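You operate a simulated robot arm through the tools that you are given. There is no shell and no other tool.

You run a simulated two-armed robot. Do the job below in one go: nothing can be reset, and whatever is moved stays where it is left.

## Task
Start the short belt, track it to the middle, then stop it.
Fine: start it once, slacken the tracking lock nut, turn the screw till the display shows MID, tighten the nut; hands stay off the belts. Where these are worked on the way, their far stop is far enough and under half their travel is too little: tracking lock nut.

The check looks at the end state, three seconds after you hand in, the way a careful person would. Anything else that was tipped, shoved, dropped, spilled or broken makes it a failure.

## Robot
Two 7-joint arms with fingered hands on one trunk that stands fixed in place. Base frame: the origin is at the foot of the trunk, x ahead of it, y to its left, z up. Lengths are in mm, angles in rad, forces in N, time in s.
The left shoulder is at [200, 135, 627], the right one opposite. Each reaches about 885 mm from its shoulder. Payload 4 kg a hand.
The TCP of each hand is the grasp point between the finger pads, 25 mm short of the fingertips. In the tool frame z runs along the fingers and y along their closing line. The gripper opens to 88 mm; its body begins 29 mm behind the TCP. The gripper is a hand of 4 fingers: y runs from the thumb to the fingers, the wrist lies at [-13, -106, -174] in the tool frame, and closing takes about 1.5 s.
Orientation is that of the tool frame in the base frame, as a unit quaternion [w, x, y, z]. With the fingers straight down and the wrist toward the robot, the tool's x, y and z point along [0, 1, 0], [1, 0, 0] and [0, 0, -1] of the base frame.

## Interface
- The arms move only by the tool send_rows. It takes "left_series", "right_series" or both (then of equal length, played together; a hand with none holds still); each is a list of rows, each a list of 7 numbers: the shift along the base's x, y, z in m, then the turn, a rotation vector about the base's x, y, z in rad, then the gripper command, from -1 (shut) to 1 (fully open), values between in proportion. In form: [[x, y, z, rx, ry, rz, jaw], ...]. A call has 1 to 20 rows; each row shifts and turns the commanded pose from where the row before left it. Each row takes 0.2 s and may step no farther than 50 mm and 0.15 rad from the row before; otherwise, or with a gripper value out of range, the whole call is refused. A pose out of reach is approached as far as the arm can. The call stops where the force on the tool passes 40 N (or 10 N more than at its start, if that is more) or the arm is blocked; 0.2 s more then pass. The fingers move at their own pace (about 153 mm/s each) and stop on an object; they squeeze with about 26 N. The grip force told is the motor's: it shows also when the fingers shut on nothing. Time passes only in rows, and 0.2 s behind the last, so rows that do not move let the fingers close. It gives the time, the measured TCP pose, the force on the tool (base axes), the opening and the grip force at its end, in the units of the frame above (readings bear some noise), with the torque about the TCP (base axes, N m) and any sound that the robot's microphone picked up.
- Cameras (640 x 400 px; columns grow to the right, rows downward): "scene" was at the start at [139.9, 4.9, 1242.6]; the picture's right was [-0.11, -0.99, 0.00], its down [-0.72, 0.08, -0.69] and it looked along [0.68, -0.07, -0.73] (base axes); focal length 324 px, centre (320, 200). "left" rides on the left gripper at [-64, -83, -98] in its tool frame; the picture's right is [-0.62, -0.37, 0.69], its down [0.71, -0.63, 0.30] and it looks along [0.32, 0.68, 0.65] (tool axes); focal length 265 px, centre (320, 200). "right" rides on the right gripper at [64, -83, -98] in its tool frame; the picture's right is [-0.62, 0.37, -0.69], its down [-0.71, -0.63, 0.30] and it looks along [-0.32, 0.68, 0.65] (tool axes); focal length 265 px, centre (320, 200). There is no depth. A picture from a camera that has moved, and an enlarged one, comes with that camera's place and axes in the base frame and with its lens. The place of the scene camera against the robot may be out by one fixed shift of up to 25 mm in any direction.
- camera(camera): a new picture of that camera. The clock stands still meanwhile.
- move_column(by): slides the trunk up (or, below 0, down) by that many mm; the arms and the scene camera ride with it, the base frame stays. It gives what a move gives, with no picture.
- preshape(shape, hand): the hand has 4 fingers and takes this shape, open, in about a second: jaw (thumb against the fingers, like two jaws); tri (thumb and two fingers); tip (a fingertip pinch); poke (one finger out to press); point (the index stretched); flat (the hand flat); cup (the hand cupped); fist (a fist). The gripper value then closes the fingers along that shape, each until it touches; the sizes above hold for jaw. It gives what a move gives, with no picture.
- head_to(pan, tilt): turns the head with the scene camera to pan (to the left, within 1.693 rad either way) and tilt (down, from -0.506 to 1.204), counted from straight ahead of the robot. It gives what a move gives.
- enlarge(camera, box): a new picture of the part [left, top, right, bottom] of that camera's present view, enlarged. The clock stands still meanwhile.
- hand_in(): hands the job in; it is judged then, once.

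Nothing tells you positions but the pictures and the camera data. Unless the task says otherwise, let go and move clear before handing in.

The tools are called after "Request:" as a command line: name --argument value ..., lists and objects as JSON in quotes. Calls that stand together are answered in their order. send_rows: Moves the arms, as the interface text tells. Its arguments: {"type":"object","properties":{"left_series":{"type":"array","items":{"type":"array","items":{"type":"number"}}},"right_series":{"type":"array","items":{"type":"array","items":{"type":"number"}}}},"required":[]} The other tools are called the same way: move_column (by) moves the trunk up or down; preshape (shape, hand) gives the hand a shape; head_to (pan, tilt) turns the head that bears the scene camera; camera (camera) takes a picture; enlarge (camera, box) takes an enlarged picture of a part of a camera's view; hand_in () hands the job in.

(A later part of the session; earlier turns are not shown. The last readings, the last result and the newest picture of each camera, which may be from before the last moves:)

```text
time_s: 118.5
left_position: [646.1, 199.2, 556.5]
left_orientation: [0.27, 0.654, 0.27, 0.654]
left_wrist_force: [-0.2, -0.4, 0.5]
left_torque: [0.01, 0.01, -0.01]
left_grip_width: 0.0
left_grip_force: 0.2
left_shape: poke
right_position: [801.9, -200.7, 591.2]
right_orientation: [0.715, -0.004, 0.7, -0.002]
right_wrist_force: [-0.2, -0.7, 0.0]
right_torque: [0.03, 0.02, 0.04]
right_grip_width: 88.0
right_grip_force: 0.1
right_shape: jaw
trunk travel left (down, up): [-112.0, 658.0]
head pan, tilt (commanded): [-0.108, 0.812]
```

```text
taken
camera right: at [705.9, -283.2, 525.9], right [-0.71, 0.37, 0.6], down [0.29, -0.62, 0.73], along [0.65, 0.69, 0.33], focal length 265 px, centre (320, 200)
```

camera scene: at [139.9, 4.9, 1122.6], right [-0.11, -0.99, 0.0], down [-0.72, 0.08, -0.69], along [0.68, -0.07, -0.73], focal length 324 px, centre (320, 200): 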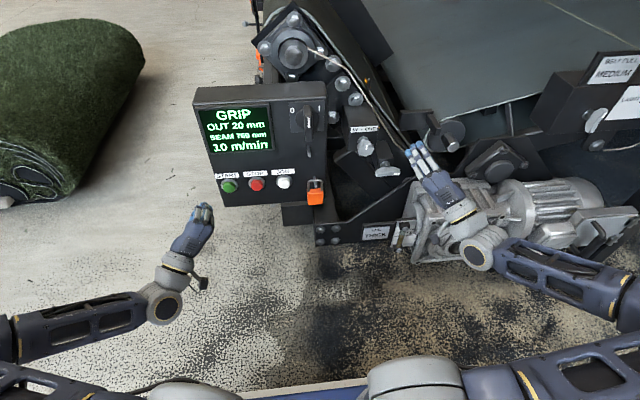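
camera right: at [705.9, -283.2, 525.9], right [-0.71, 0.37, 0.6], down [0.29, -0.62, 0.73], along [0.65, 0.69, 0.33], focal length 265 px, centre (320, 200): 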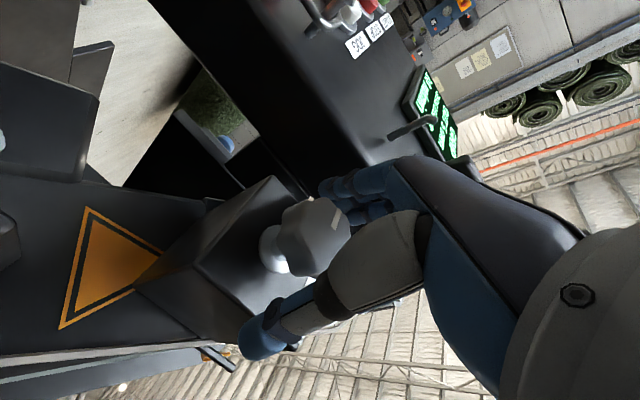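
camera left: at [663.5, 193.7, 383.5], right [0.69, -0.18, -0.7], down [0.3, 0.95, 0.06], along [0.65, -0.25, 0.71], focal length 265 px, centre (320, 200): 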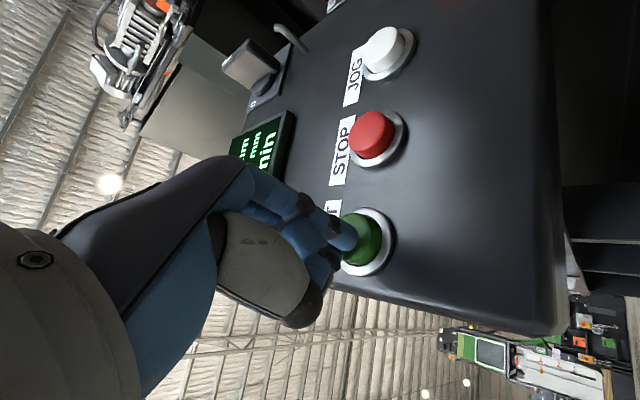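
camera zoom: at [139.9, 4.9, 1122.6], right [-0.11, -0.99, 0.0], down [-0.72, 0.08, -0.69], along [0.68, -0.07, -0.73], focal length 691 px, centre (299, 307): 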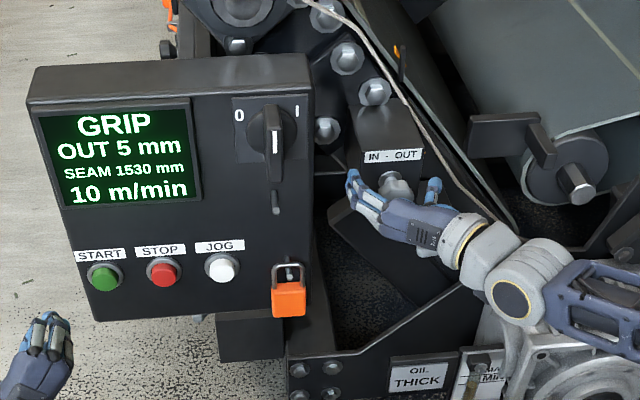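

Re-gripping the knob at a mid-range roll and turning a little further.

Request:
send_rows --right_series '[[0.003, 0.0015, -0.002, 0, 0, 0, 0.3], [0, 0, 0, 0, 0, 0, 0], [0, 0, 0, 0, 0, 0, -0.3], [0, 0, 0, 0, 0, 0, -1], [0, 0, 0, 0, 0, 0, -1], [0, 0, 0, 0, 0, 0, -1], [0, 0, 0, 0, 0, 0, -1]]'

Request:
send_rows --right_series '[[0.001, 0, 0, -0.09, 0, 0, -1], [0, 0, 0, -0.09, 0, 0, -1], [0, 0, 0, -0.08, 0, 0, -1], [0, 0, 0, 0, 0, 0, -1], [0, 0, 0, 0, 0, 0, -1], [0, 0, 0, 0, 0, 0, -1], [0, 0, 0, 0, 0, 0, -1], [0, 0, 0, 0, 0, 0, -1], [0, 0, 0, 0, 0, 0, -1], [0, 0, 0, 0, 0, 0, -1], [0, 0, 0, 0, 0, 0, -1], [0, 0, 0, 0, 0, 0, -1], [0, 0, 0, 0, 0, 0, -1], [0, 0, 0, 0, 0, 0, -1], [0, 0, 0, 0, 0, 0, -1], [0, 0, 0, 0, 0, 0, -1]]'

Request:
enlarge --camera "scene" --box '[180, 70, 480, 230]'

Request:
enlarge --camera "right" --box '[220, 150, 420, 330]'

```text
time_s: 120.2
left_position: [646.4, 199.5, 557.5]
left_orientation: [0.269, 0.654, 0.27, 0.653]
left_wrist_force: [0.6, 0.7, 0.1]
left_torque: [-0.01, 0.01, -0.01]
left_grip_width: 0.0
left_grip_force: 0.0
left_shape: poke
right_position: [805.2, -199.1, 588.8]
right_orientation: [0.715, -0.003, 0.7, -0.003]
right_wrist_force: [22.1, -6.3, 1.7]
right_torque: [-0.01, 0.0, -0.06]
right_grip_width: 25.6
right_grip_force: 26.3
right_shape: jaw
trunk travel left (down, up): [-112.0, 658.0]
head pan, tilt (commanded): [-0.108, 0.812]
```

```text
time_s: 123.5
left_position: [647.0, 198.9, 556.6]
left_orientation: [0.269, 0.654, 0.27, 0.653]
left_wrist_force: [-0.3, 0.8, 0.1]
left_torque: [0.02, -0.02, 0.02]
left_grip_width: 0.1
left_grip_force: 0.0
left_shape: poke
right_position: [805.9, -199.3, 588.9]
right_orientation: [0.708, -0.096, 0.694, -0.094]
right_wrist_force: [14.4, -7.0, 5.2]
right_torque: [-0.01, -0.05, -0.06]
right_grip_width: 25.4
right_grip_force: 25.9
right_shape: jaw
trunk travel left (down, up): [-112.0, 658.0]
head pan, tilt (commanded): [-0.108, 0.812]
```

```text
2.13 times, centred on (330, 150) of scene
camera zoom: at [140.0, 4.8, 1122.6], right [-0.11, -0.99, 0.0], down [-0.72, 0.08, -0.69], along [0.68, -0.07, -0.73], focal length 691 px, centre (299, 307)
```

zoom: 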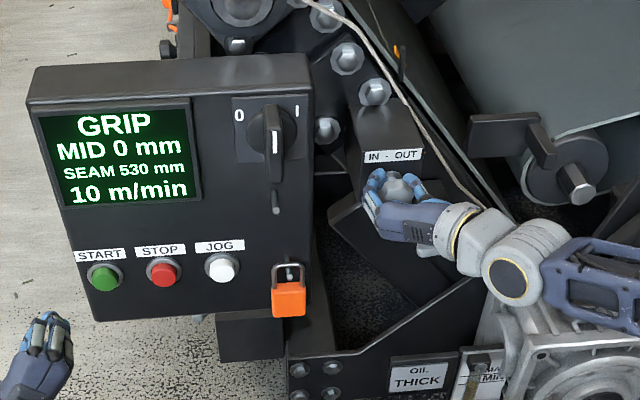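

```text
2.22 times, centred on (320, 240) of right
camera zoom: at [710.0, -296.0, 547.3], right [-0.71, 0.51, 0.49], down [0.29, -0.42, 0.86], along [0.65, 0.75, 0.14], focal length 590 px, centre (320, 111)
```

zoom: 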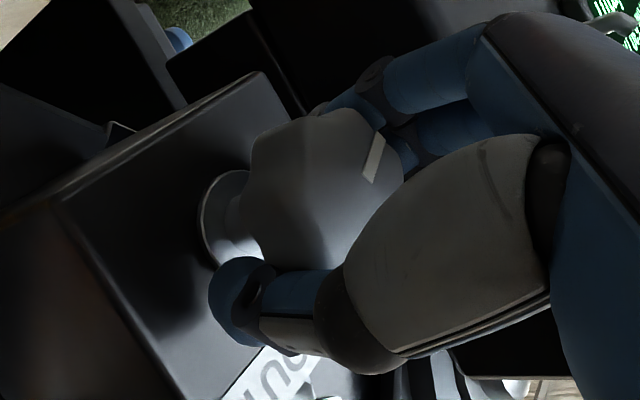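

The display shows MID 0 mm. I'll add a few degrees to sit nearer the middle of the band and wait to see that it stays MID.

Request:
send_rows --right_series '[[0, 0, 0, -0.05, 0, 0, -1], [0, 0, 0, -0.04, 0, 0, -1], [0, 0, 0, 0, 0, 0, -1], [0, 0, 0, 0, 0, 0, -1], [0, 0, 0, 0, 0, 0, -1], [0, 0, 0, 0, 0, 0, -1], [0, 0, 0, 0, 0, 0, -1], [0, 0, 0, 0, 0, 0, -1], [0, 0, 0, 0, 0, 0, -1], [0, 0, 0, 0, 0, 0, -1], [0, 0, 0, 0, 0, 0, -1], [0, 0, 0, 0, 0, 0, -1], [0, 0, 0, 0, 0, 0, -1], [0, 0, 0, 0, 0, 0, -1], [0, 0, 0, 0, 0, 0, -1], [0, 0, 0, 0, 0, 0, -1], [0, 0, 0, 0, 0, 0, -1], [0, 0, 0, 0, 0, 0, -1], [0, 0, 0, 0, 0, 0, -1], [0, 0, 0, 0, 0, 0, -1]]'

Request:
enlarge --camera "scene" --box '[180, 70, 480, 230]'

```text
time_s: 127.8
left_position: [646.1, 198.4, 557.5]
left_orientation: [0.27, 0.654, 0.27, 0.653]
left_wrist_force: [0.4, 0.0, 0.0]
left_torque: [-0.06, 0.02, 0.02]
left_grip_width: 0.0
left_grip_force: 0.0
left_shape: poke
right_position: [806.3, -198.4, 588.3]
right_orientation: [0.703, -0.128, 0.688, -0.124]
right_wrist_force: [14.3, -2.9, 4.4]
right_torque: [0.04, -0.06, -0.01]
right_grip_width: 25.5
right_grip_force: 26.2
right_shape: jaw
trunk travel left (down, up): [-112.0, 658.0]
head pan, tilt (commanded): [-0.108, 0.812]
```

```text
2.13 times, centred on (330, 150) of scene
camera zoom: at [140.0, 4.8, 1122.6], right [-0.11, -0.99, 0.0], down [-0.72, 0.08, -0.69], along [0.68, -0.07, -0.73], focal length 691 px, centre (299, 307)
```

zoom: 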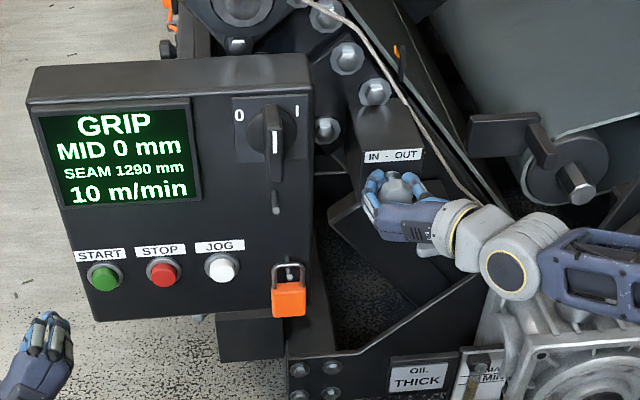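

MID holds. Releasing the knob and withdrawing straight back.

Request:
send_rows --right_series '[[0, 0, 0, 0, 0, 0, -0.3], [0, 0, 0, 0, 0, 0, 0.2], [0, 0, 0, 0, 0, 0, 0.7], [0, 0, 0, 0, 0, 0, 1], [0, 0, 0, 0, 0, 0, 1], [-0.02, 0, 0, 0, 0, 0, 1], [-0.03, 0, 0, 0, 0, 0, 1], [-0.03, 0, 0, 0, 0, 0, 1]]'

Request:
enlarge --camera "scene" --box '[180, 70, 480, 230]'

Request:
camera --camera "right"

```text
time_s: 129.6
left_position: [646.2, 198.9, 557.7]
left_orientation: [0.271, 0.654, 0.27, 0.652]
left_wrist_force: [-0.3, 0.3, -0.3]
left_torque: [0.03, 0.05, 0.01]
left_grip_width: 0.1
left_grip_force: 0.0
left_shape: poke
right_position: [726.0, -199.1, 588.7]
right_orientation: [0.703, -0.128, 0.689, -0.124]
right_wrist_force: [-0.2, -0.3, -0.5]
right_torque: [0.0, -0.01, 0.03]
right_grip_width: 87.9
right_grip_force: 0.1
right_shape: jaw
trunk travel left (down, up): [-112.0, 658.0]
head pan, tilt (commanded): [-0.108, 0.812]
```

```text
2.13 times, centred on (330, 150) of scene
camera zoom: at [140.0, 4.9, 1122.6], right [-0.11, -0.99, 0.0], down [-0.72, 0.08, -0.69], along [0.68, -0.07, -0.73], focal length 691 px, centre (299, 307)
```

zoom: 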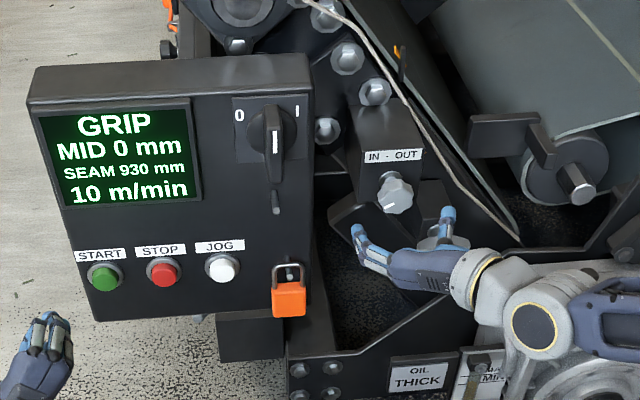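

```text
taken
camera right: at [630.0, -298.6, 556.3], right [-0.71, 0.56, 0.44], down [0.29, -0.34, 0.9], along [0.65, 0.76, 0.08], focal length 265 px, centre (320, 200)
```

right: 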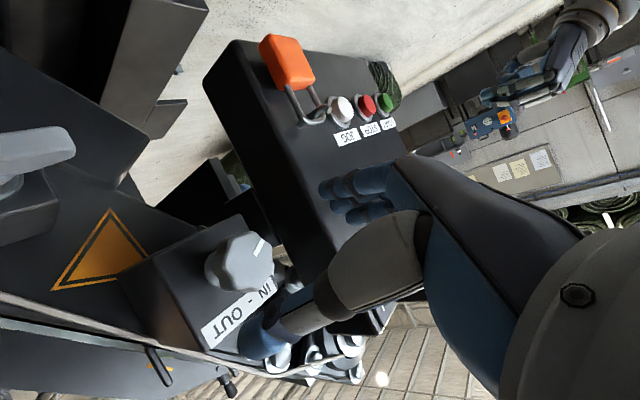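

Now I'll take the right hand back, return it to the fingers-down attitude and make the fingertip pinch again, to re-tighten the bar anticlockwise.

Request:
send_rows --right_series '[[-0.025, -0.032, 0.018, 0, 0, 0, 1], [-0.025, -0.032, 0.018, 0, 0, 0, 1], [-0.025, -0.032, 0.018, 0, 0, 0, 1], [0, 0, 0, 0.1384, 0, 0, 1], [0, 0, 0, 0.1384, 0, 0, 1], [0, 0, 0, 0.1384, 0, 0, 1], [0, 0, 0, 0.1384, 0, 0, 1], [0, 0, 0, 0.1384, 0, 0, 1], [0, 0, 0, 0.1384, 0, 0, 1], [0, 0, 0, 0.1384, 0, 0, 1], [0, 0, 0, 0.1384, 0, 0, 1], [0, 0, 0, 0.1384, 0, 0, 1], [0, 0, 0, 0.1384, 0, 0, 1], [0, 0, 0, 0.1384, 0, 0, 1], [0, 0, 0, 0.1384, 0, 0, 1], [0, 0, 0, 0.1384, 0, 0, 1], [0, 0, 0, 0.1384, 0, 0, 1]]'

Request:
send_rows --right_series '[[0, 0, 0, 0, 0.1416, 0, 1], [0, 0, 0, 0, 0.1416, 0, 1], [0, 0, 0, 0, 0.1416, 0, 1], [0, 0, 0, 0, 0.1416, 0, 1], [0, 0, 0, 0, 0.1416, 0, 1], [0, 0, 0, 0, 0.1416, 0, 1], [0, 0, 0, 0, 0.1416, 0, 1], [0, 0, 0, 0, 0.1416, 0, 1], [0, 0, 0, 0, 0.1416, 0, 1], [0, 0, 0, 0.105, 0, 0, 1], [0, 0, 0, 0.105, 0, 0, 1]]'

Request:
preshape --shape "tip" --hand "right"

Request:
camera --camera "right"

Request:
camera --camera "scene"

```text
time_s: 133.2
left_position: [645.6, 198.2, 556.0]
left_orientation: [0.27, 0.654, 0.27, 0.653]
left_wrist_force: [0.8, 0.0, 0.0]
left_torque: [-0.01, -0.01, 0.01]
left_grip_width: 0.0
left_grip_force: 0.1
left_shape: poke
right_position: [651.1, -294.5, 643.3]
right_orientation: [0.503, 0.508, 0.491, 0.498]
right_wrist_force: [-0.5, 0.4, -1.0]
right_torque: [0.01, -0.01, 0.0]
right_grip_width: 87.8
right_grip_force: 0.1
right_shape: jaw
trunk travel left (down, up): [-112.0, 658.0]
head pan, tilt (commanded): [-0.108, 0.812]
```

```text
time_s: 135.6
left_position: [647.0, 199.1, 556.6]
left_orientation: [0.27, 0.653, 0.271, 0.653]
left_wrist_force: [-1.0, 0.2, 0.6]
left_torque: [-0.01, 0.03, 0.02]
left_grip_width: 0.1
left_grip_force: 0.1
left_shape: poke
right_position: [651.7, -295.4, 642.6]
right_orientation: [0.037, 0.711, 0.681, 0.172]
right_wrist_force: [-0.4, -0.5, 0.0]
right_torque: [0.01, 0.0, -0.02]
right_grip_width: 88.0
right_grip_force: 0.0
right_shape: jaw
trunk travel left (down, up): [-112.0, 658.0]
head pan, tilt (commanded): [-0.108, 0.812]
```

```text
time_s: 136.4
left_position: [646.3, 199.3, 557.2]
left_orientation: [0.27, 0.654, 0.27, 0.653]
left_wrist_force: [-0.1, 0.1, 0.1]
left_torque: [-0.01, -0.03, 0.02]
left_grip_width: 0.0
left_grip_force: 0.0
left_shape: poke
right_position: [649.7, -294.6, 644.5]
right_orientation: [0.038, 0.712, 0.68, 0.17]
right_wrist_force: [0.5, 0.2, 0.3]
right_torque: [-0.01, -0.01, 0.01]
right_grip_width: 88.1
right_grip_force: 0.0
right_shape: tip
trunk travel left (down, up): [-112.0, 658.0]
head pan, tilt (commanded): [-0.108, 0.812]
```

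```text
taken
camera right: at [544.1, -242.2, 724.4], right [0.14, -0.76, 0.64], down [-0.52, -0.6, -0.6], along [0.84, -0.25, -0.48], focal length 265 px, centre (320, 200)
```

right: 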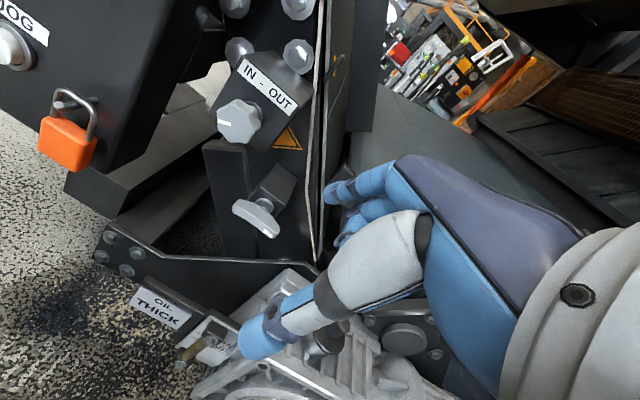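

```text
taken
camera scene: at [139.9, 4.9, 1122.6], right [-0.11, -0.99, 0.0], down [-0.72, 0.08, -0.69], along [0.68, -0.07, -0.73], focal length 324 px, centre (320, 200)
```

scene: 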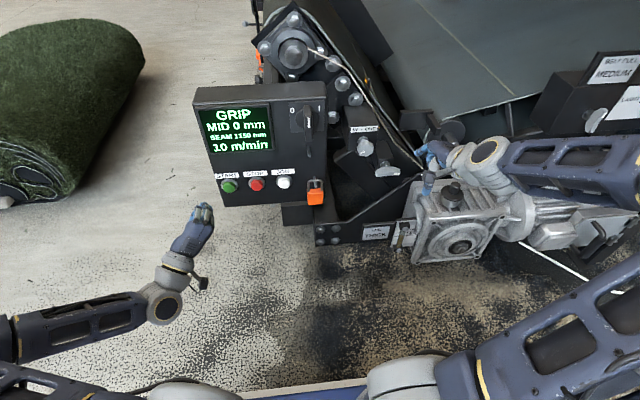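

MID still shows. For tightening, I'll use the open "tip" shape (straight index) with the fingers pointing straight down, so the finger is stiff along its length, and press the bar's left end down.

Request:
send_rows --right_series '[[0.03, 0.01, -0.02, 0, 0.097, 0.02, 1], [0.03, 0.01, -0.02, 0, 0.097, 0.02, 1], [0.03, 0.01, -0.02, 0, 0.097, 0.02, 1]]'

Request:
camera --camera "right"

Request:
enlarge --camera "scene" --box '[330, 90, 480, 210]'

```text
time_s: 137.2
left_position: [645.6, 199.3, 557.0]
left_orientation: [0.269, 0.653, 0.271, 0.653]
left_wrist_force: [-0.3, -0.1, 0.5]
left_torque: [0.01, 0.01, 0.03]
left_grip_width: 0.1
left_grip_force: 0.1
left_shape: poke
right_position: [740.8, -265.2, 582.5]
right_orientation: [-0.066, 0.709, 0.699, 0.068]
right_wrist_force: [0.2, -1.3, 0.0]
right_torque: [0.0, -0.01, -0.03]
right_grip_width: 88.0
right_grip_force: 0.0
right_shape: tip
trunk travel left (down, up): [-112.0, 658.0]
head pan, tilt (commanded): [-0.108, 0.812]
```

```text
taken
camera right: at [659.0, -219.0, 692.1], right [0.36, -0.74, 0.56], down [-0.64, -0.64, -0.43], along [0.68, -0.2, -0.7], focal length 265 px, centre (320, 200)
```

right: 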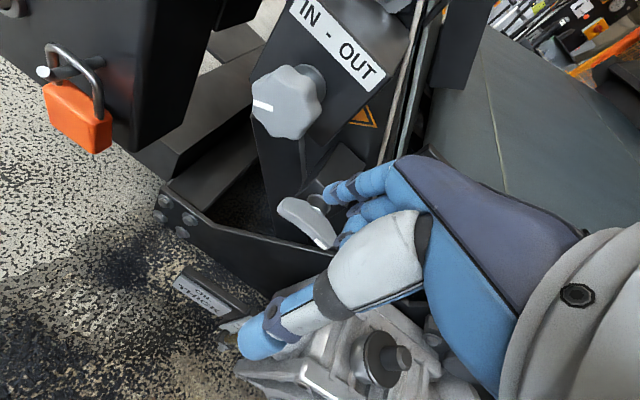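

```text
3.33 times, centred on (405, 150) of scene
camera zoom: at [139.8, 4.9, 1122.6], right [-0.11, -0.99, 0.0], down [-0.72, 0.08, -0.69], along [0.68, -0.07, -0.73], focal length 1080 px, centre (37, 367)
```

zoom: 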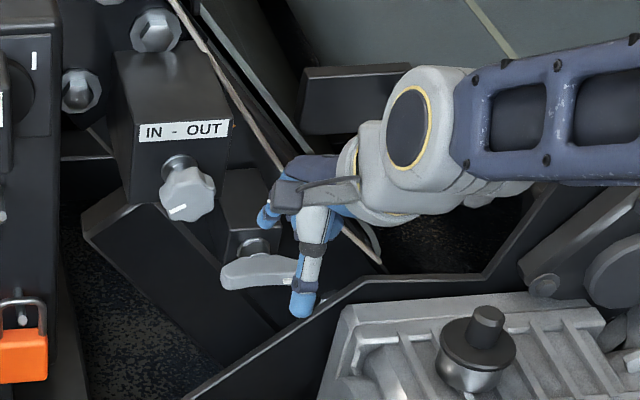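

Request:
send_rows --right_series '[[0.02, 0.005, -0.02, 0, 0, 0, 1], [0.022, 0.005, -0.02, 0, 0, 0, 1]]'

Request:
camera --camera "right"

Request:
enlarge --camera "scene" --box '[350, 100, 450, 200]'

```text
time_s: 137.8
left_position: [646.3, 197.7, 556.7]
left_orientation: [0.27, 0.654, 0.27, 0.653]
left_wrist_force: [-0.5, 0.0, -0.8]
left_torque: [0.01, 0.03, 0.0]
left_grip_width: 0.1
left_grip_force: 0.1
left_shape: poke
right_position: [782.7, -255.8, 543.9]
right_orientation: [-0.067, 0.708, 0.7, 0.068]
right_wrist_force: [-0.4, 0.0, 0.2]
right_torque: [0.01, -0.04, 0.02]
right_grip_width: 87.7
right_grip_force: 0.0
right_shape: tip
trunk travel left (down, up): [-112.0, 658.0]
head pan, tilt (commanded): [-0.108, 0.812]
```

```text
taken
camera right: at [700.9, -208.4, 652.4], right [0.36, -0.74, 0.56], down [-0.64, -0.64, -0.43], along [0.68, -0.2, -0.7], focal length 265 px, centre (320, 200)
```

right: 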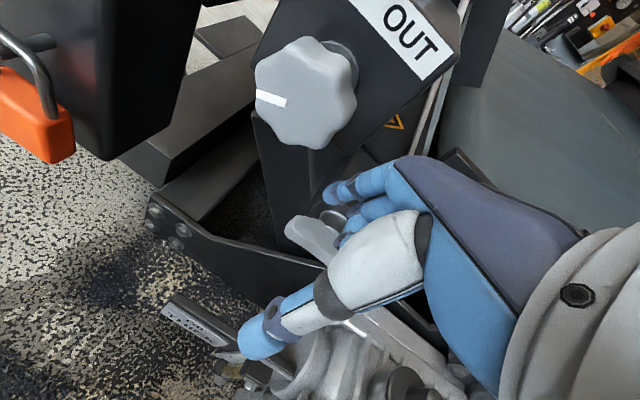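

```text
4.00 times, centred on (400, 150) of scene
camera zoom: at [139.9, 4.9, 1122.7], right [-0.11, -0.99, 0.0], down [-0.72, 0.08, -0.69], along [0.68, -0.07, -0.73], focal length 1296 px, centre (0, 400)
```

zoom: 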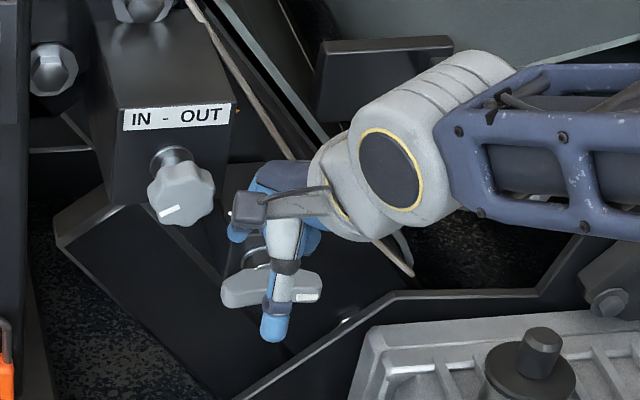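

Request:
send_rows --right_series '[[0, 0, -0.02, 0, 0, 0, 1], [0, 0, -0.012, 0, 0, 0, 1], [0, 0, -0.006, 0, 0, 0, 1]]'

Request:
enlarge --camera "right" --box '[230, 100, 430, 300]'

Request:
enlarge --camera "scene" --box '[350, 110, 430, 190]'

```text
time_s: 138.7
left_position: [645.6, 199.0, 557.4]
left_orientation: [0.27, 0.654, 0.271, 0.653]
left_wrist_force: [-0.3, 0.2, 0.2]
left_torque: [0.0, 0.0, 0.0]
left_grip_width: 0.2
left_grip_force: 0.0
left_shape: poke
right_position: [782.8, -254.8, 504.9]
right_orientation: [-0.068, 0.708, 0.7, 0.066]
right_wrist_force: [0.1, -0.3, -0.8]
right_torque: [0.01, 0.0, -0.02]
right_grip_width: 87.9
right_grip_force: 0.1
right_shape: tip
trunk travel left (down, up): [-112.0, 658.0]
head pan, tilt (commanded): [-0.108, 0.812]
```

```text
2.00 times, centred on (330, 200) of right
camera zoom: at [700.8, -208.1, 613.7], right [0.36, -0.74, 0.56], down [-0.64, -0.64, -0.43], along [0.68, -0.2, -0.7], focal length 531 px, centre (300, 200)
```

zoom: 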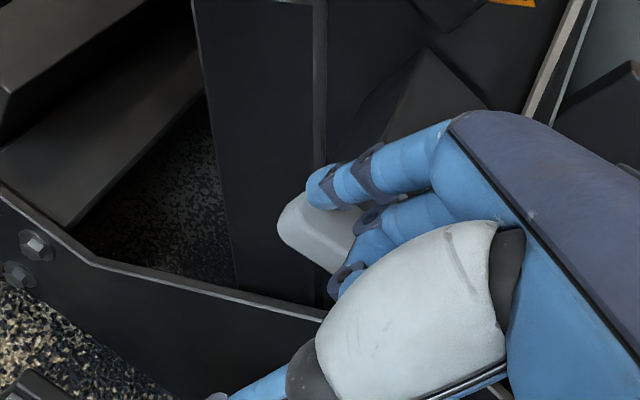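

```text
5.00 times, centred on (390, 150) of scene
camera zoom: at [139.9, 4.9, 1122.6], right [-0.11, -0.99, 0.0], down [-0.72, 0.08, -0.69], along [0.68, -0.07, -0.73], focal length 1620 px, centre (-30, 450)
```

zoom: 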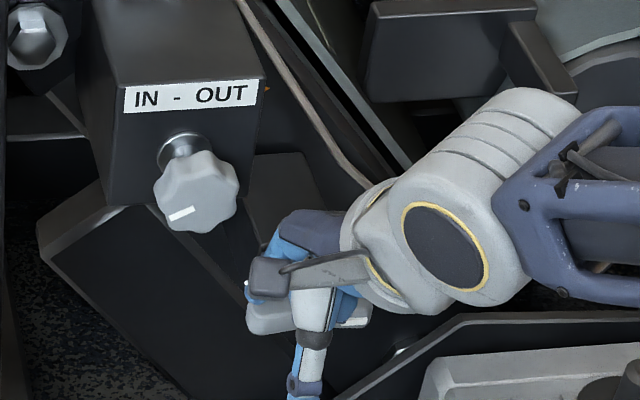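

The straight index is right above the bar's left arm. Pressing down gently.

Request:
send_rows --right_series '[[0, 0, -0.005, 0, 0, 0, 1], [0, 0.001, -0.005, 0, 0, 0, 1], [0, 0.001, -0.005, 0, 0, 0, 1], [0, 0.001, -0.005, 0, 0, 0, 1]]'

Request:
enlarge --camera "right" --box '[230, 100, 430, 300]'

Request:
enlarge --camera "scene" --box '[350, 110, 430, 190]'

```text
time_s: 139.7
left_position: [644.9, 198.9, 557.1]
left_orientation: [0.27, 0.654, 0.27, 0.653]
left_wrist_force: [0.6, 0.7, -0.7]
left_torque: [0.05, -0.01, 0.01]
left_grip_width: 0.1
left_grip_force: 0.1
left_shape: poke
right_position: [783.0, -251.0, 484.2]
right_orientation: [-0.066, 0.708, 0.7, 0.066]
right_wrist_force: [-0.6, -0.6, 1.5]
right_torque: [0.0, -0.06, -0.02]
right_grip_width: 87.7
right_grip_force: 0.0
right_shape: tip
trunk travel left (down, up): [-112.0, 658.0]
head pan, tilt (commanded): [-0.108, 0.812]
```

```text
2.00 times, centred on (330, 200) of right
camera zoom: at [701.2, -205.1, 594.3], right [0.36, -0.74, 0.56], down [-0.64, -0.64, -0.43], along [0.68, -0.2, -0.7], focal length 531 px, centre (300, 200)
```

zoom: 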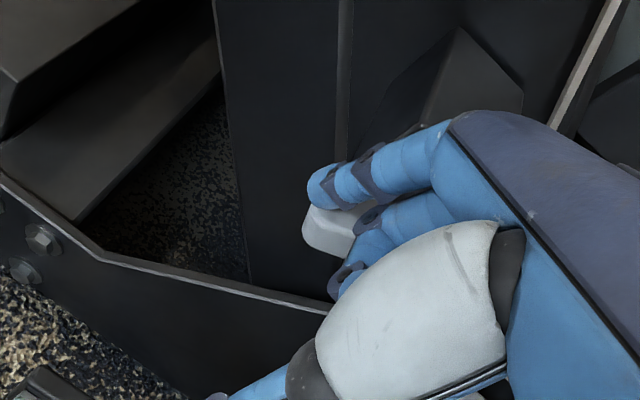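

```text
5.00 times, centred on (390, 150) of scene
camera zoom: at [139.9, 4.9, 1122.6], right [-0.11, -0.99, 0.0], down [-0.72, 0.08, -0.69], along [0.68, -0.07, -0.73], focal length 1620 px, centre (-30, 450)
```

zoom: 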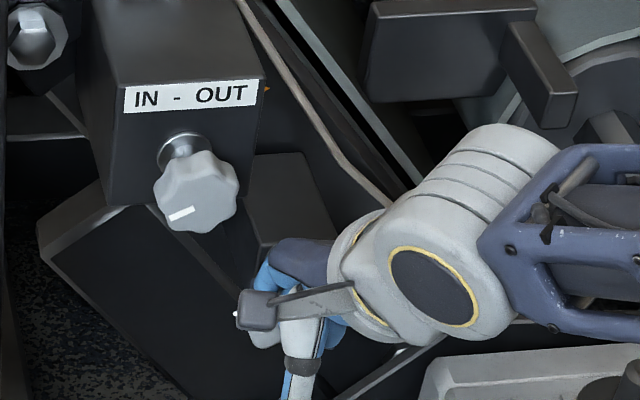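

Request:
send_rows --right_series '[[0, 0.001, -0.005, 0, 0, 0, 1], [0, 0, -0.005, 0, 0, 0, 1], [0, 0, -0.005, 0, 0, 0, 1]]'

Request:
enlarge --camera "right" --box '[230, 100, 430, 300]'

Request:
enlarge --camera "scene" --box '[350, 110, 430, 190]'

```text
time_s: 140.4
left_position: [645.5, 198.0, 556.4]
left_orientation: [0.27, 0.654, 0.27, 0.653]
left_wrist_force: [0.2, 0.0, -0.5]
left_torque: [-0.02, 0.03, 0.0]
left_grip_width: 0.0
left_grip_force: 0.0
left_shape: poke
right_position: [782.0, -250.5, 468.8]
right_orientation: [-0.068, 0.707, 0.701, 0.067]
right_wrist_force: [0.3, 1.2, 0.0]
right_torque: [0.03, -0.04, 0.07]
right_grip_width: 88.0
right_grip_force: 0.0
right_shape: tip
trunk travel left (down, up): [-112.0, 658.0]
head pan, tilt (commanded): [-0.108, 0.812]
```

```text
2.00 times, centred on (330, 200) of right
camera zoom: at [701.2, -203.6, 579.0], right [0.36, -0.74, 0.56], down [-0.64, -0.64, -0.43], along [0.68, -0.2, -0.7], focal length 531 px, centre (300, 200)
```

zoom: 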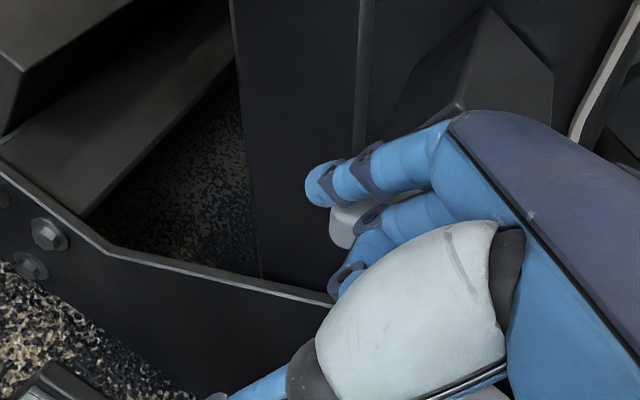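

```text
5.00 times, centred on (390, 150) of scene
camera zoom: at [139.9, 4.9, 1122.6], right [-0.11, -0.99, 0.0], down [-0.72, 0.08, -0.69], along [0.68, -0.07, -0.73], focal length 1620 px, centre (-30, 450)
```

zoom: 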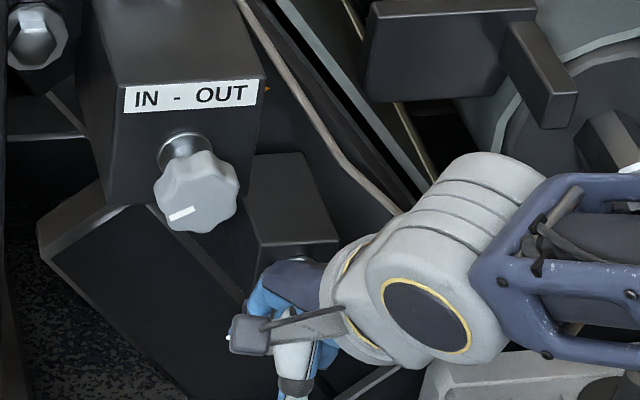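

Request:
send_rows --right_series '[[0, 0.0, 0.03, 0, 0, 0, 1], [-0.01, 0, 0.04, 0, 0, 0, 1], [-0.03, -0.02, 0.03, 0, 0, 0, 1], [-0.03, -0.03, 0.02, 0, 0, 0, 1]]'

Request:
camera --camera "right"

Request:
enlarge --camera "scene" --box '[350, 110, 430, 190]'

```text
time_s: 141.4
left_position: [645.9, 199.9, 557.7]
left_orientation: [0.269, 0.654, 0.271, 0.653]
left_wrist_force: [-0.7, -0.4, 0.7]
left_torque: [0.0, -0.01, -0.03]
left_grip_width: 0.0
left_grip_force: 0.2
left_shape: poke
right_position: [712.5, -300.7, 589.8]
right_orientation: [-0.067, 0.707, 0.701, 0.067]
right_wrist_force: [-0.9, 1.4, 0.1]
right_torque: [0.0, -0.03, -0.01]
right_grip_width: 87.9
right_grip_force: 0.0
right_shape: tip
trunk travel left (down, up): [-112.0, 658.0]
head pan, tilt (commanded): [-0.108, 0.812]
```

```text
taken
camera right: at [631.5, -253.7, 699.6], right [0.36, -0.74, 0.56], down [-0.64, -0.64, -0.43], along [0.68, -0.2, -0.7], focal length 265 px, centre (320, 200)
```

right: 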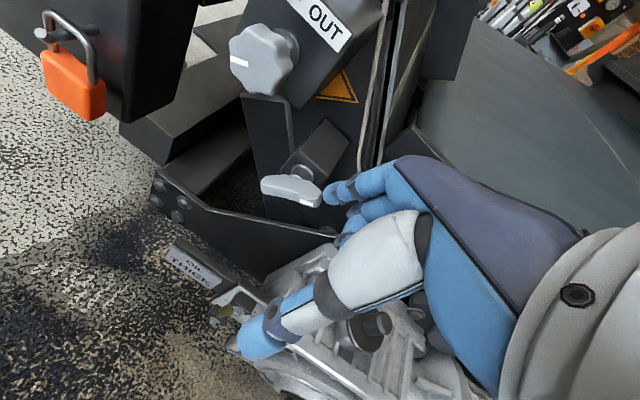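

```text
5.00 times, centred on (390, 150) of scene
camera zoom: at [140.0, 5.0, 1122.6], right [-0.11, -0.99, 0.0], down [-0.72, 0.08, -0.69], along [0.68, -0.07, -0.73], focal length 1620 px, centre (-30, 450)
```

zoom: 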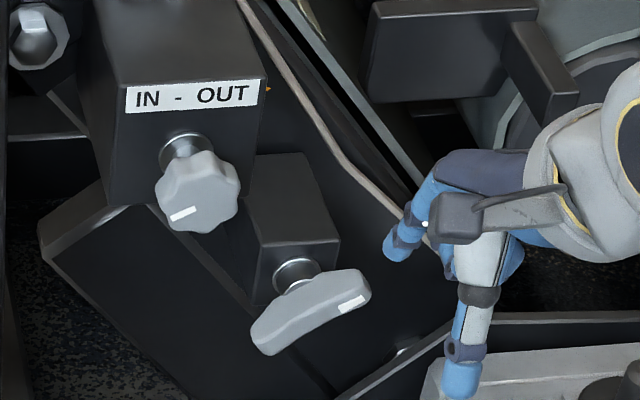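

It worked: the bar has turned about 20–25° back anticlockwise before the finger slid past its end. I'll repeat a little closer to the pivot.

Request:
send_rows --right_series '[[0.03, 0.02, 0.0, 0, 0, 0, 1], [0.03, 0.017, -0.02, 0, 0, 0, 1], [0.01, 0, -0.03, 0, 0, 0, 1], [0, 0, -0.03, 0, 0, 0, 1], [0, 0, -0.015, 0, 0, 0, 1]]'

Request:
enlarge --camera "right" --box '[230, 100, 430, 300]'

Request:
enlarge --camera "scene" --box '[350, 110, 430, 190]'

```text
time_s: 142.7
left_position: [645.3, 198.2, 556.8]
left_orientation: [0.27, 0.654, 0.269, 0.653]
left_wrist_force: [-0.7, 0.2, -0.3]
left_torque: [-0.01, 0.0, 0.01]
left_grip_width: 0.0
left_grip_force: 0.0
left_shape: poke
right_position: [782.9, -263.5, 494.8]
right_orientation: [-0.067, 0.708, 0.7, 0.068]
right_wrist_force: [-0.5, 0.0, -0.5]
right_torque: [0.01, 0.02, 0.01]
right_grip_width: 87.7
right_grip_force: 0.0
right_shape: tip
trunk travel left (down, up): [-112.0, 658.0]
head pan, tilt (commanded): [-0.108, 0.812]
```

```text
2.00 times, centred on (330, 200) of right
camera zoom: at [701.2, -216.6, 604.7], right [0.36, -0.74, 0.56], down [-0.64, -0.64, -0.43], along [0.68, -0.2, -0.7], focal length 531 px, centre (300, 200)
```

zoom: 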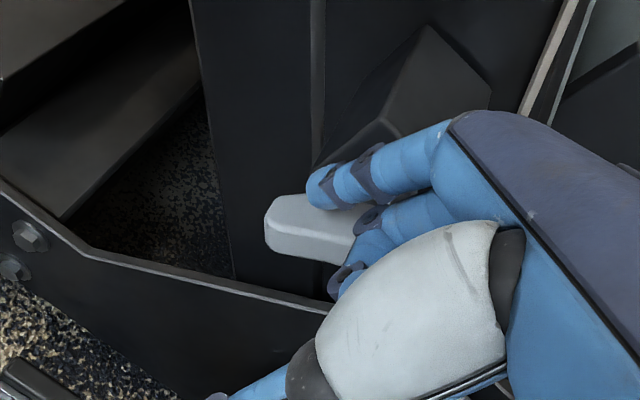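

```text
5.00 times, centred on (390, 150) of scene
camera zoom: at [139.9, 4.9, 1122.6], right [-0.11, -0.99, 0.0], down [-0.72, 0.08, -0.69], along [0.68, -0.07, -0.73], focal length 1620 px, centre (-30, 450)
```

zoom: 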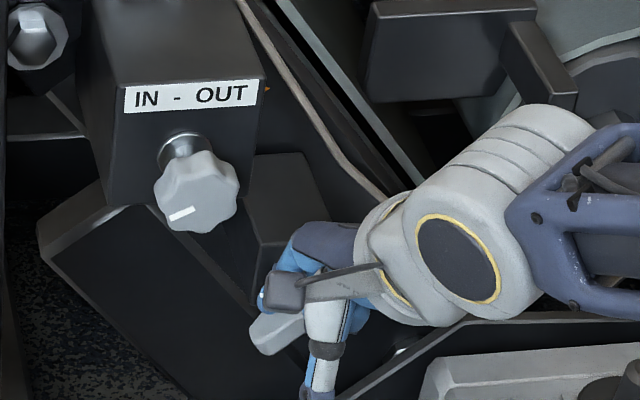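

Request:
send_rows --right_series '[[0, 0, -0.005, 0, 0, 0, 1], [0, 0, -0.005, 0, 0, 0, 1], [0, 0, -0.005, 0, 0, 0, 1], [0, 0, -0.005, 0, 0, 0, 1]]'

Request:
enlarge --camera "right" --box '[230, 100, 430, 300]'

Request:
enlarge --camera "scene" --box '[350, 110, 430, 190]'

```text
time_s: 143.7
left_position: [645.9, 199.1, 556.2]
left_orientation: [0.27, 0.654, 0.27, 0.653]
left_wrist_force: [-0.1, 0.3, 0.0]
left_torque: [0.01, 0.02, -0.01]
left_grip_width: 0.0
left_grip_force: 0.0
left_shape: poke
right_position: [783.5, -262.0, 475.7]
right_orientation: [-0.066, 0.708, 0.7, 0.067]
right_wrist_force: [-0.6, 1.8, 3.2]
right_torque: [0.06, -0.19, 0.04]
right_grip_width: 88.0
right_grip_force: 0.0
right_shape: tip
trunk travel left (down, up): [-112.0, 658.0]
head pan, tilt (commanded): [-0.108, 0.812]
```

```text
2.00 times, centred on (330, 200) of right
camera zoom: at [701.3, -216.6, 584.2], right [0.36, -0.74, 0.56], down [-0.64, -0.64, -0.43], along [0.68, -0.2, -0.7], focal length 531 px, centre (300, 200)
```

zoom: 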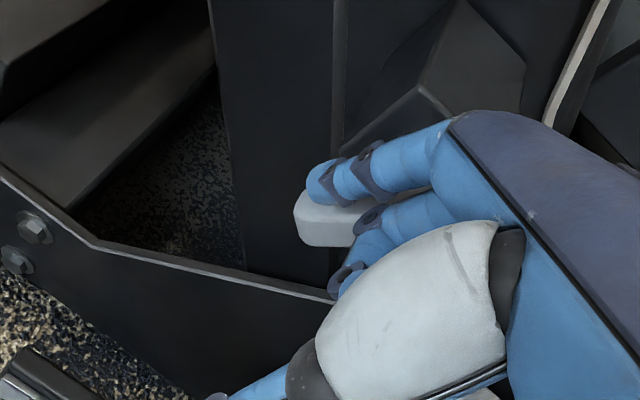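

```text
5.00 times, centred on (390, 150) of scene
camera zoom: at [139.9, 4.9, 1122.6], right [-0.11, -0.99, 0.0], down [-0.72, 0.08, -0.69], along [0.68, -0.07, -0.73], focal length 1620 px, centre (-30, 450)
```

zoom: 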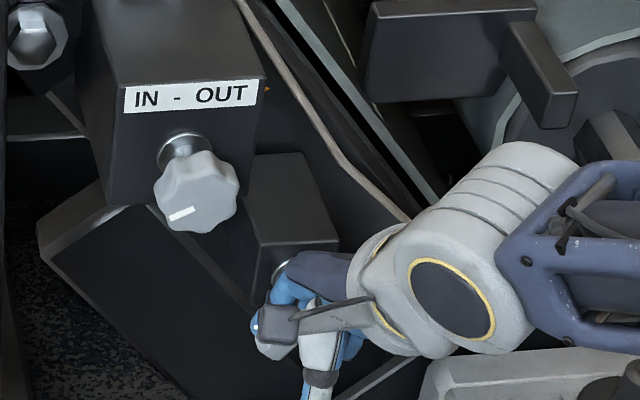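

Request:
send_rows --right_series '[[0, 0, -0.005, 0, 0, 0, 1], [0, -0.001, -0.005, 0, 0, 0, 1], [0, -0.001, -0.005, 0, 0, 0, 1], [0, -0.002, -0.004, 0, 0, 0, 1]]'

Request:
enlarge --camera "right" --box '[230, 100, 430, 300]'

Request:
enlarge --camera "scene" --box '[350, 110, 430, 190]'

```text
time_s: 144.7
left_position: [645.5, 199.0, 556.9]
left_orientation: [0.269, 0.654, 0.27, 0.653]
left_wrist_force: [-0.2, 0.3, -0.3]
left_torque: [0.0, -0.04, 0.0]
left_grip_width: 0.2
left_grip_force: 0.1
left_shape: poke
right_position: [783.6, -267.5, 454.4]
right_orientation: [-0.067, 0.708, 0.7, 0.066]
right_wrist_force: [0.3, 1.5, 1.2]
right_torque: [0.04, -0.09, 0.03]
right_grip_width: 87.8
right_grip_force: 0.1
right_shape: tip
trunk travel left (down, up): [-112.0, 658.0]
head pan, tilt (commanded): [-0.108, 0.812]
```

```text
2.00 times, centred on (330, 200) of right
camera zoom: at [701.4, -220.9, 565.0], right [0.36, -0.74, 0.56], down [-0.64, -0.64, -0.43], along [0.68, -0.2, -0.7], focal length 531 px, centre (300, 200)
```

zoom: 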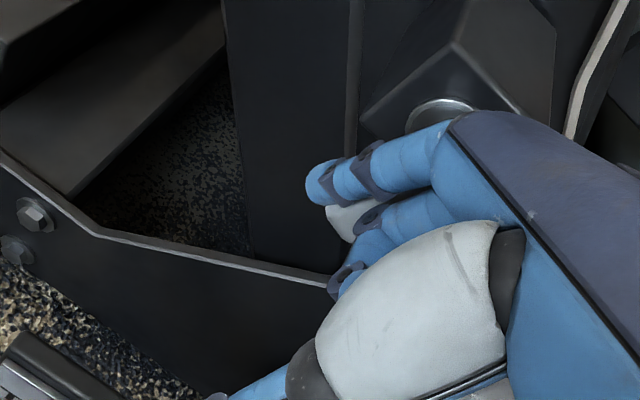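

```text
5.00 times, centred on (390, 150) of scene
camera zoom: at [139.9, 4.9, 1122.6], right [-0.11, -0.99, 0.0], down [-0.72, 0.08, -0.69], along [0.68, -0.07, -0.73], focal length 1620 px, centre (-30, 450)
```

zoom: 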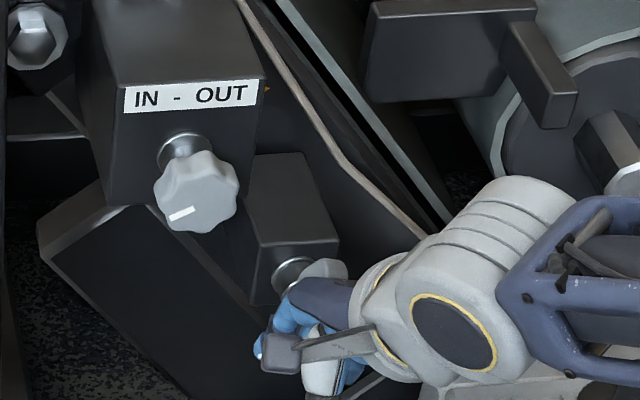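

The bar is now about 70–75° back toward its tight position. The last part is best done by pushing its top end left from the right side. I'll lift over to the right side.

Request:
send_rows --right_series '[[0, 0.008, 0.0, 0, 0, 0, 1], [0, 0.004, 0.03, 0, 0, 0, 1], [-0.005, 0, 0.04, 0, 0, 0, 1], [-0.01, 0, 0.04, 0, 0, 0, 1], [0, -0.035, 0, 0, 0, 0, 1], [0, -0.035, 0, 0, 0, 0, 1]]'

Request:
camera --camera "right"

Request:
enlarge --camera "scene" --box '[350, 110, 430, 190]'

```text
time_s: 146.1
left_position: [646.2, 198.2, 556.4]
left_orientation: [0.27, 0.654, 0.27, 0.653]
left_wrist_force: [-0.3, 0.4, -0.2]
left_torque: [-0.03, -0.03, 0.02]
left_grip_width: 0.2
left_grip_force: 0.2
left_shape: poke
right_position: [767.1, -326.3, 565.6]
right_orientation: [-0.066, 0.708, 0.7, 0.067]
right_wrist_force: [-0.7, 0.4, -0.1]
right_torque: [0.02, -0.04, 0.03]
right_grip_width: 87.9
right_grip_force: 0.1
right_shape: tip
trunk travel left (down, up): [-112.0, 658.0]
head pan, tilt (commanded): [-0.108, 0.812]
```

```text
taken
camera right: at [685.9, -279.8, 675.6], right [0.36, -0.74, 0.56], down [-0.64, -0.64, -0.43], along [0.68, -0.2, -0.7], focal length 265 px, centre (320, 200)
```

right: 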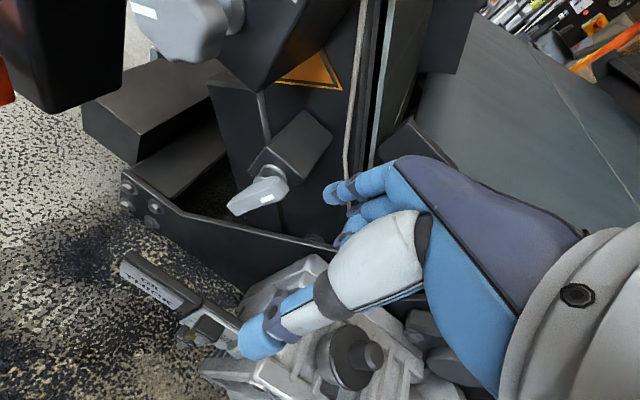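

```text
5.00 times, centred on (390, 150) of scene
camera zoom: at [139.9, 5.0, 1122.6], right [-0.11, -0.99, 0.0], down [-0.72, 0.08, -0.69], along [0.68, -0.07, -0.73], focal length 1620 px, centre (-30, 450)
```

zoom: 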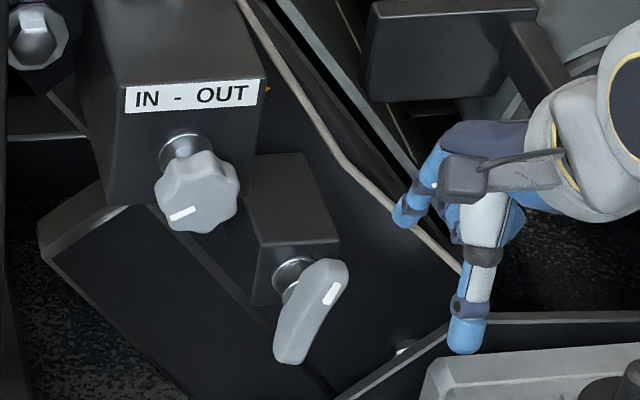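

Request:
send_rows --right_series '[[0.018, 0, -0.035, 0, 0, 0, 1], [0, 0, -0.03, 0, 0, 0, 1]]'

Request:
enlarge --camera "right" --box '[200, 100, 420, 300]'

Request:
enlarge --camera "scene" --box '[350, 110, 450, 210]'

```text
time_s: 146.7
left_position: [646.9, 199.7, 556.0]
left_orientation: [0.269, 0.653, 0.271, 0.653]
left_wrist_force: [0.6, -0.4, 0.0]
left_torque: [0.02, 0.03, -0.02]
left_grip_width: 0.0
left_grip_force: 0.0
left_shape: poke
right_position: [787.0, -327.0, 501.1]
right_orientation: [-0.067, 0.708, 0.7, 0.067]
right_wrist_force: [-0.3, 0.2, -1.2]
right_torque: [-0.03, 0.0, 0.01]
right_grip_width: 87.9
right_grip_force: 0.0
right_shape: tip
trunk travel left (down, up): [-112.0, 658.0]
head pan, tilt (commanded): [-0.108, 0.812]
```

```text
2.00 times, centred on (310, 200) of right
camera zoom: at [704.0, -280.1, 609.6], right [0.36, -0.74, 0.56], down [-0.64, -0.64, -0.43], along [0.68, -0.2, -0.7], focal length 531 px, centre (340, 200)
```

zoom: 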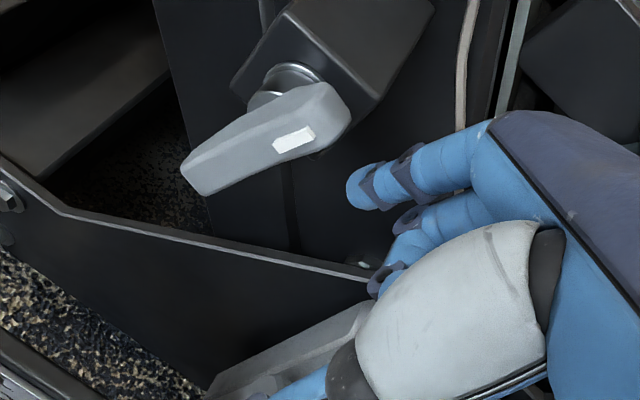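

```text
4.00 times, centred on (400, 160) of scene
camera zoom: at [139.9, 4.8, 1122.6], right [-0.11, -0.99, 0.0], down [-0.72, 0.08, -0.69], along [0.68, -0.07, -0.73], focal length 1296 px, centre (0, 360)
```

zoom: 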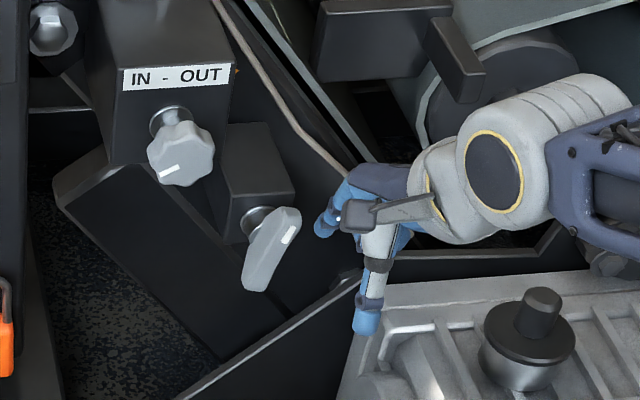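

Request:
send_rows --right_series '[[0, 0.008, 0, 0, 0, 0, 1], [0, 0.007, 0, 0, 0, 0, 1], [0, 0.006, 0, 0, 0, 0, 1], [0, 0.005, 0, 0, 0, 0, 1], [0, 0.005, 0, 0, 0, 0, 1]]'

Request:
enlarge --camera "right" --box '[200, 100, 420, 300]'

Request:
enlarge --camera "scene" --box '[350, 110, 450, 210]'

```text
time_s: 147.8
left_position: [646.5, 198.8, 557.7]
left_orientation: [0.27, 0.654, 0.271, 0.653]
left_wrist_force: [-1.3, 0.2, 1.0]
left_torque: [0.01, -0.02, -0.02]
left_grip_width: 0.0
left_grip_force: 0.0
left_shape: poke
right_position: [786.9, -295.4, 500.9]
right_orientation: [-0.066, 0.708, 0.699, 0.068]
right_wrist_force: [-0.9, -8.6, 3.8]
right_torque: [-0.02, -0.17, -0.37]
right_grip_width: 87.8
right_grip_force: 0.0
right_shape: tip
trunk travel left (down, up): [-112.0, 658.0]
head pan, tilt (commanded): [-0.108, 0.812]
```

```text
2.00 times, centred on (310, 200) of right
camera zoom: at [703.9, -249.6, 610.0], right [0.36, -0.74, 0.56], down [-0.64, -0.64, -0.43], along [0.68, -0.21, -0.7], focal length 531 px, centre (340, 200)
```

zoom: 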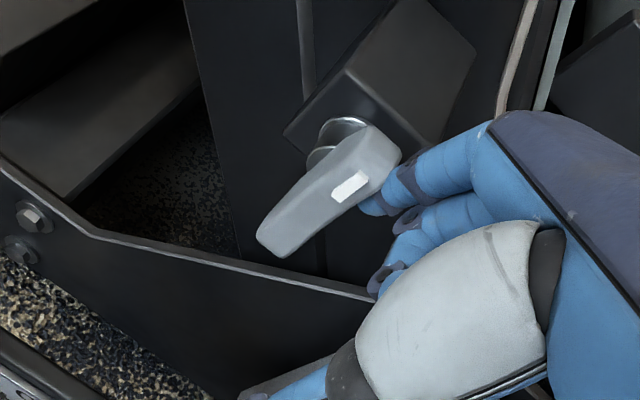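

```text
4.00 times, centred on (400, 160) of scene
camera zoom: at [139.8, 4.7, 1122.7], right [-0.11, -0.99, 0.0], down [-0.72, 0.08, -0.69], along [0.68, -0.07, -0.73], focal length 1296 px, centre (0, 360)
```

zoom: 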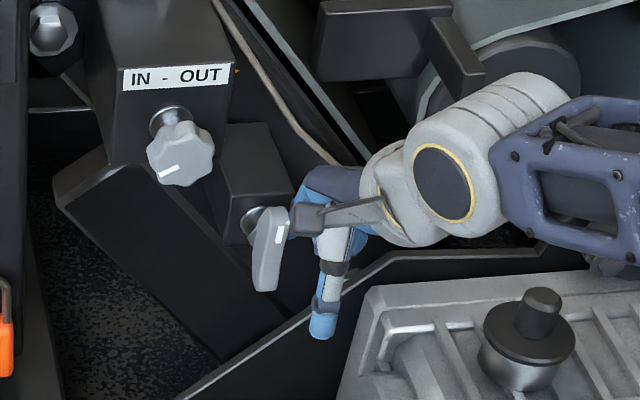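

The bar is back near vertical with contact right at its top end. Pushing firmly to the tight stop.

Request:
send_rows --right_series '[[0, 0.003, 0, 0, 0, 0, 1], [0, 0.003, 0, 0, 0, 0, 1], [0, 0.003, 0, 0, 0, 0, 1]]'

Request:
enlarge --camera "right" --box '[200, 100, 420, 300]'

Request:
enlarge --camera "scene" --box '[180, 80, 440, 210]'

```text
time_s: 148.7
left_position: [645.7, 198.5, 557.4]
left_orientation: [0.269, 0.654, 0.27, 0.653]
left_wrist_force: [-0.3, -0.3, -0.2]
left_torque: [0.03, 0.0, -0.02]
left_grip_width: 0.0
left_grip_force: 0.0
left_shape: poke
right_position: [786.0, -294.0, 500.6]
right_orientation: [-0.064, 0.712, 0.696, 0.064]
right_wrist_force: [-4.7, -37.3, 4.1]
right_torque: [-0.05, -0.17, -1.66]
right_grip_width: 88.1
right_grip_force: 0.1
right_shape: tip
trunk travel left (down, up): [-112.0, 658.0]
head pan, tilt (commanded): [-0.108, 0.812]
```

```text
2.00 times, centred on (310, 200) of right
camera zoom: at [704.0, -245.5, 609.7], right [0.35, -0.74, 0.57], down [-0.65, -0.63, -0.43], along [0.68, -0.22, -0.7], focal length 531 px, centre (340, 200)
```

zoom: 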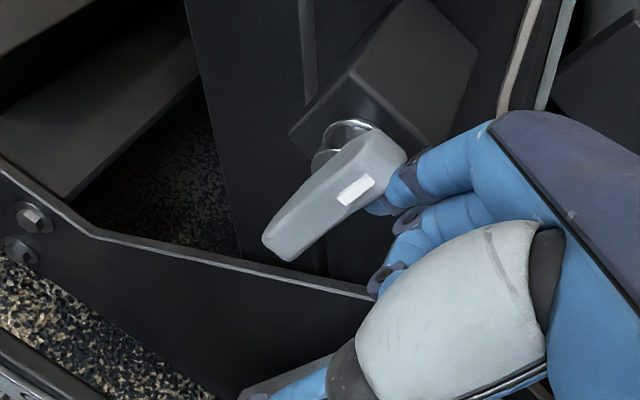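

```text
2.46 times, centred on (310, 145) of scene
camera zoom: at [139.8, 4.2, 1122.6], right [-0.11, -0.99, 0.0], down [-0.72, 0.08, -0.69], along [0.68, -0.07, -0.73], focal length 798 px, centre (345, 335)
```

zoom: 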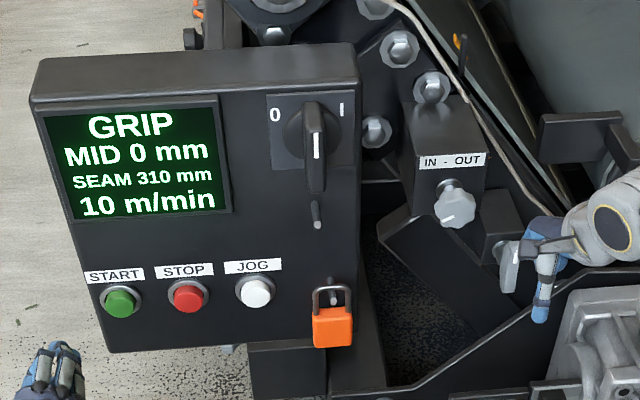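

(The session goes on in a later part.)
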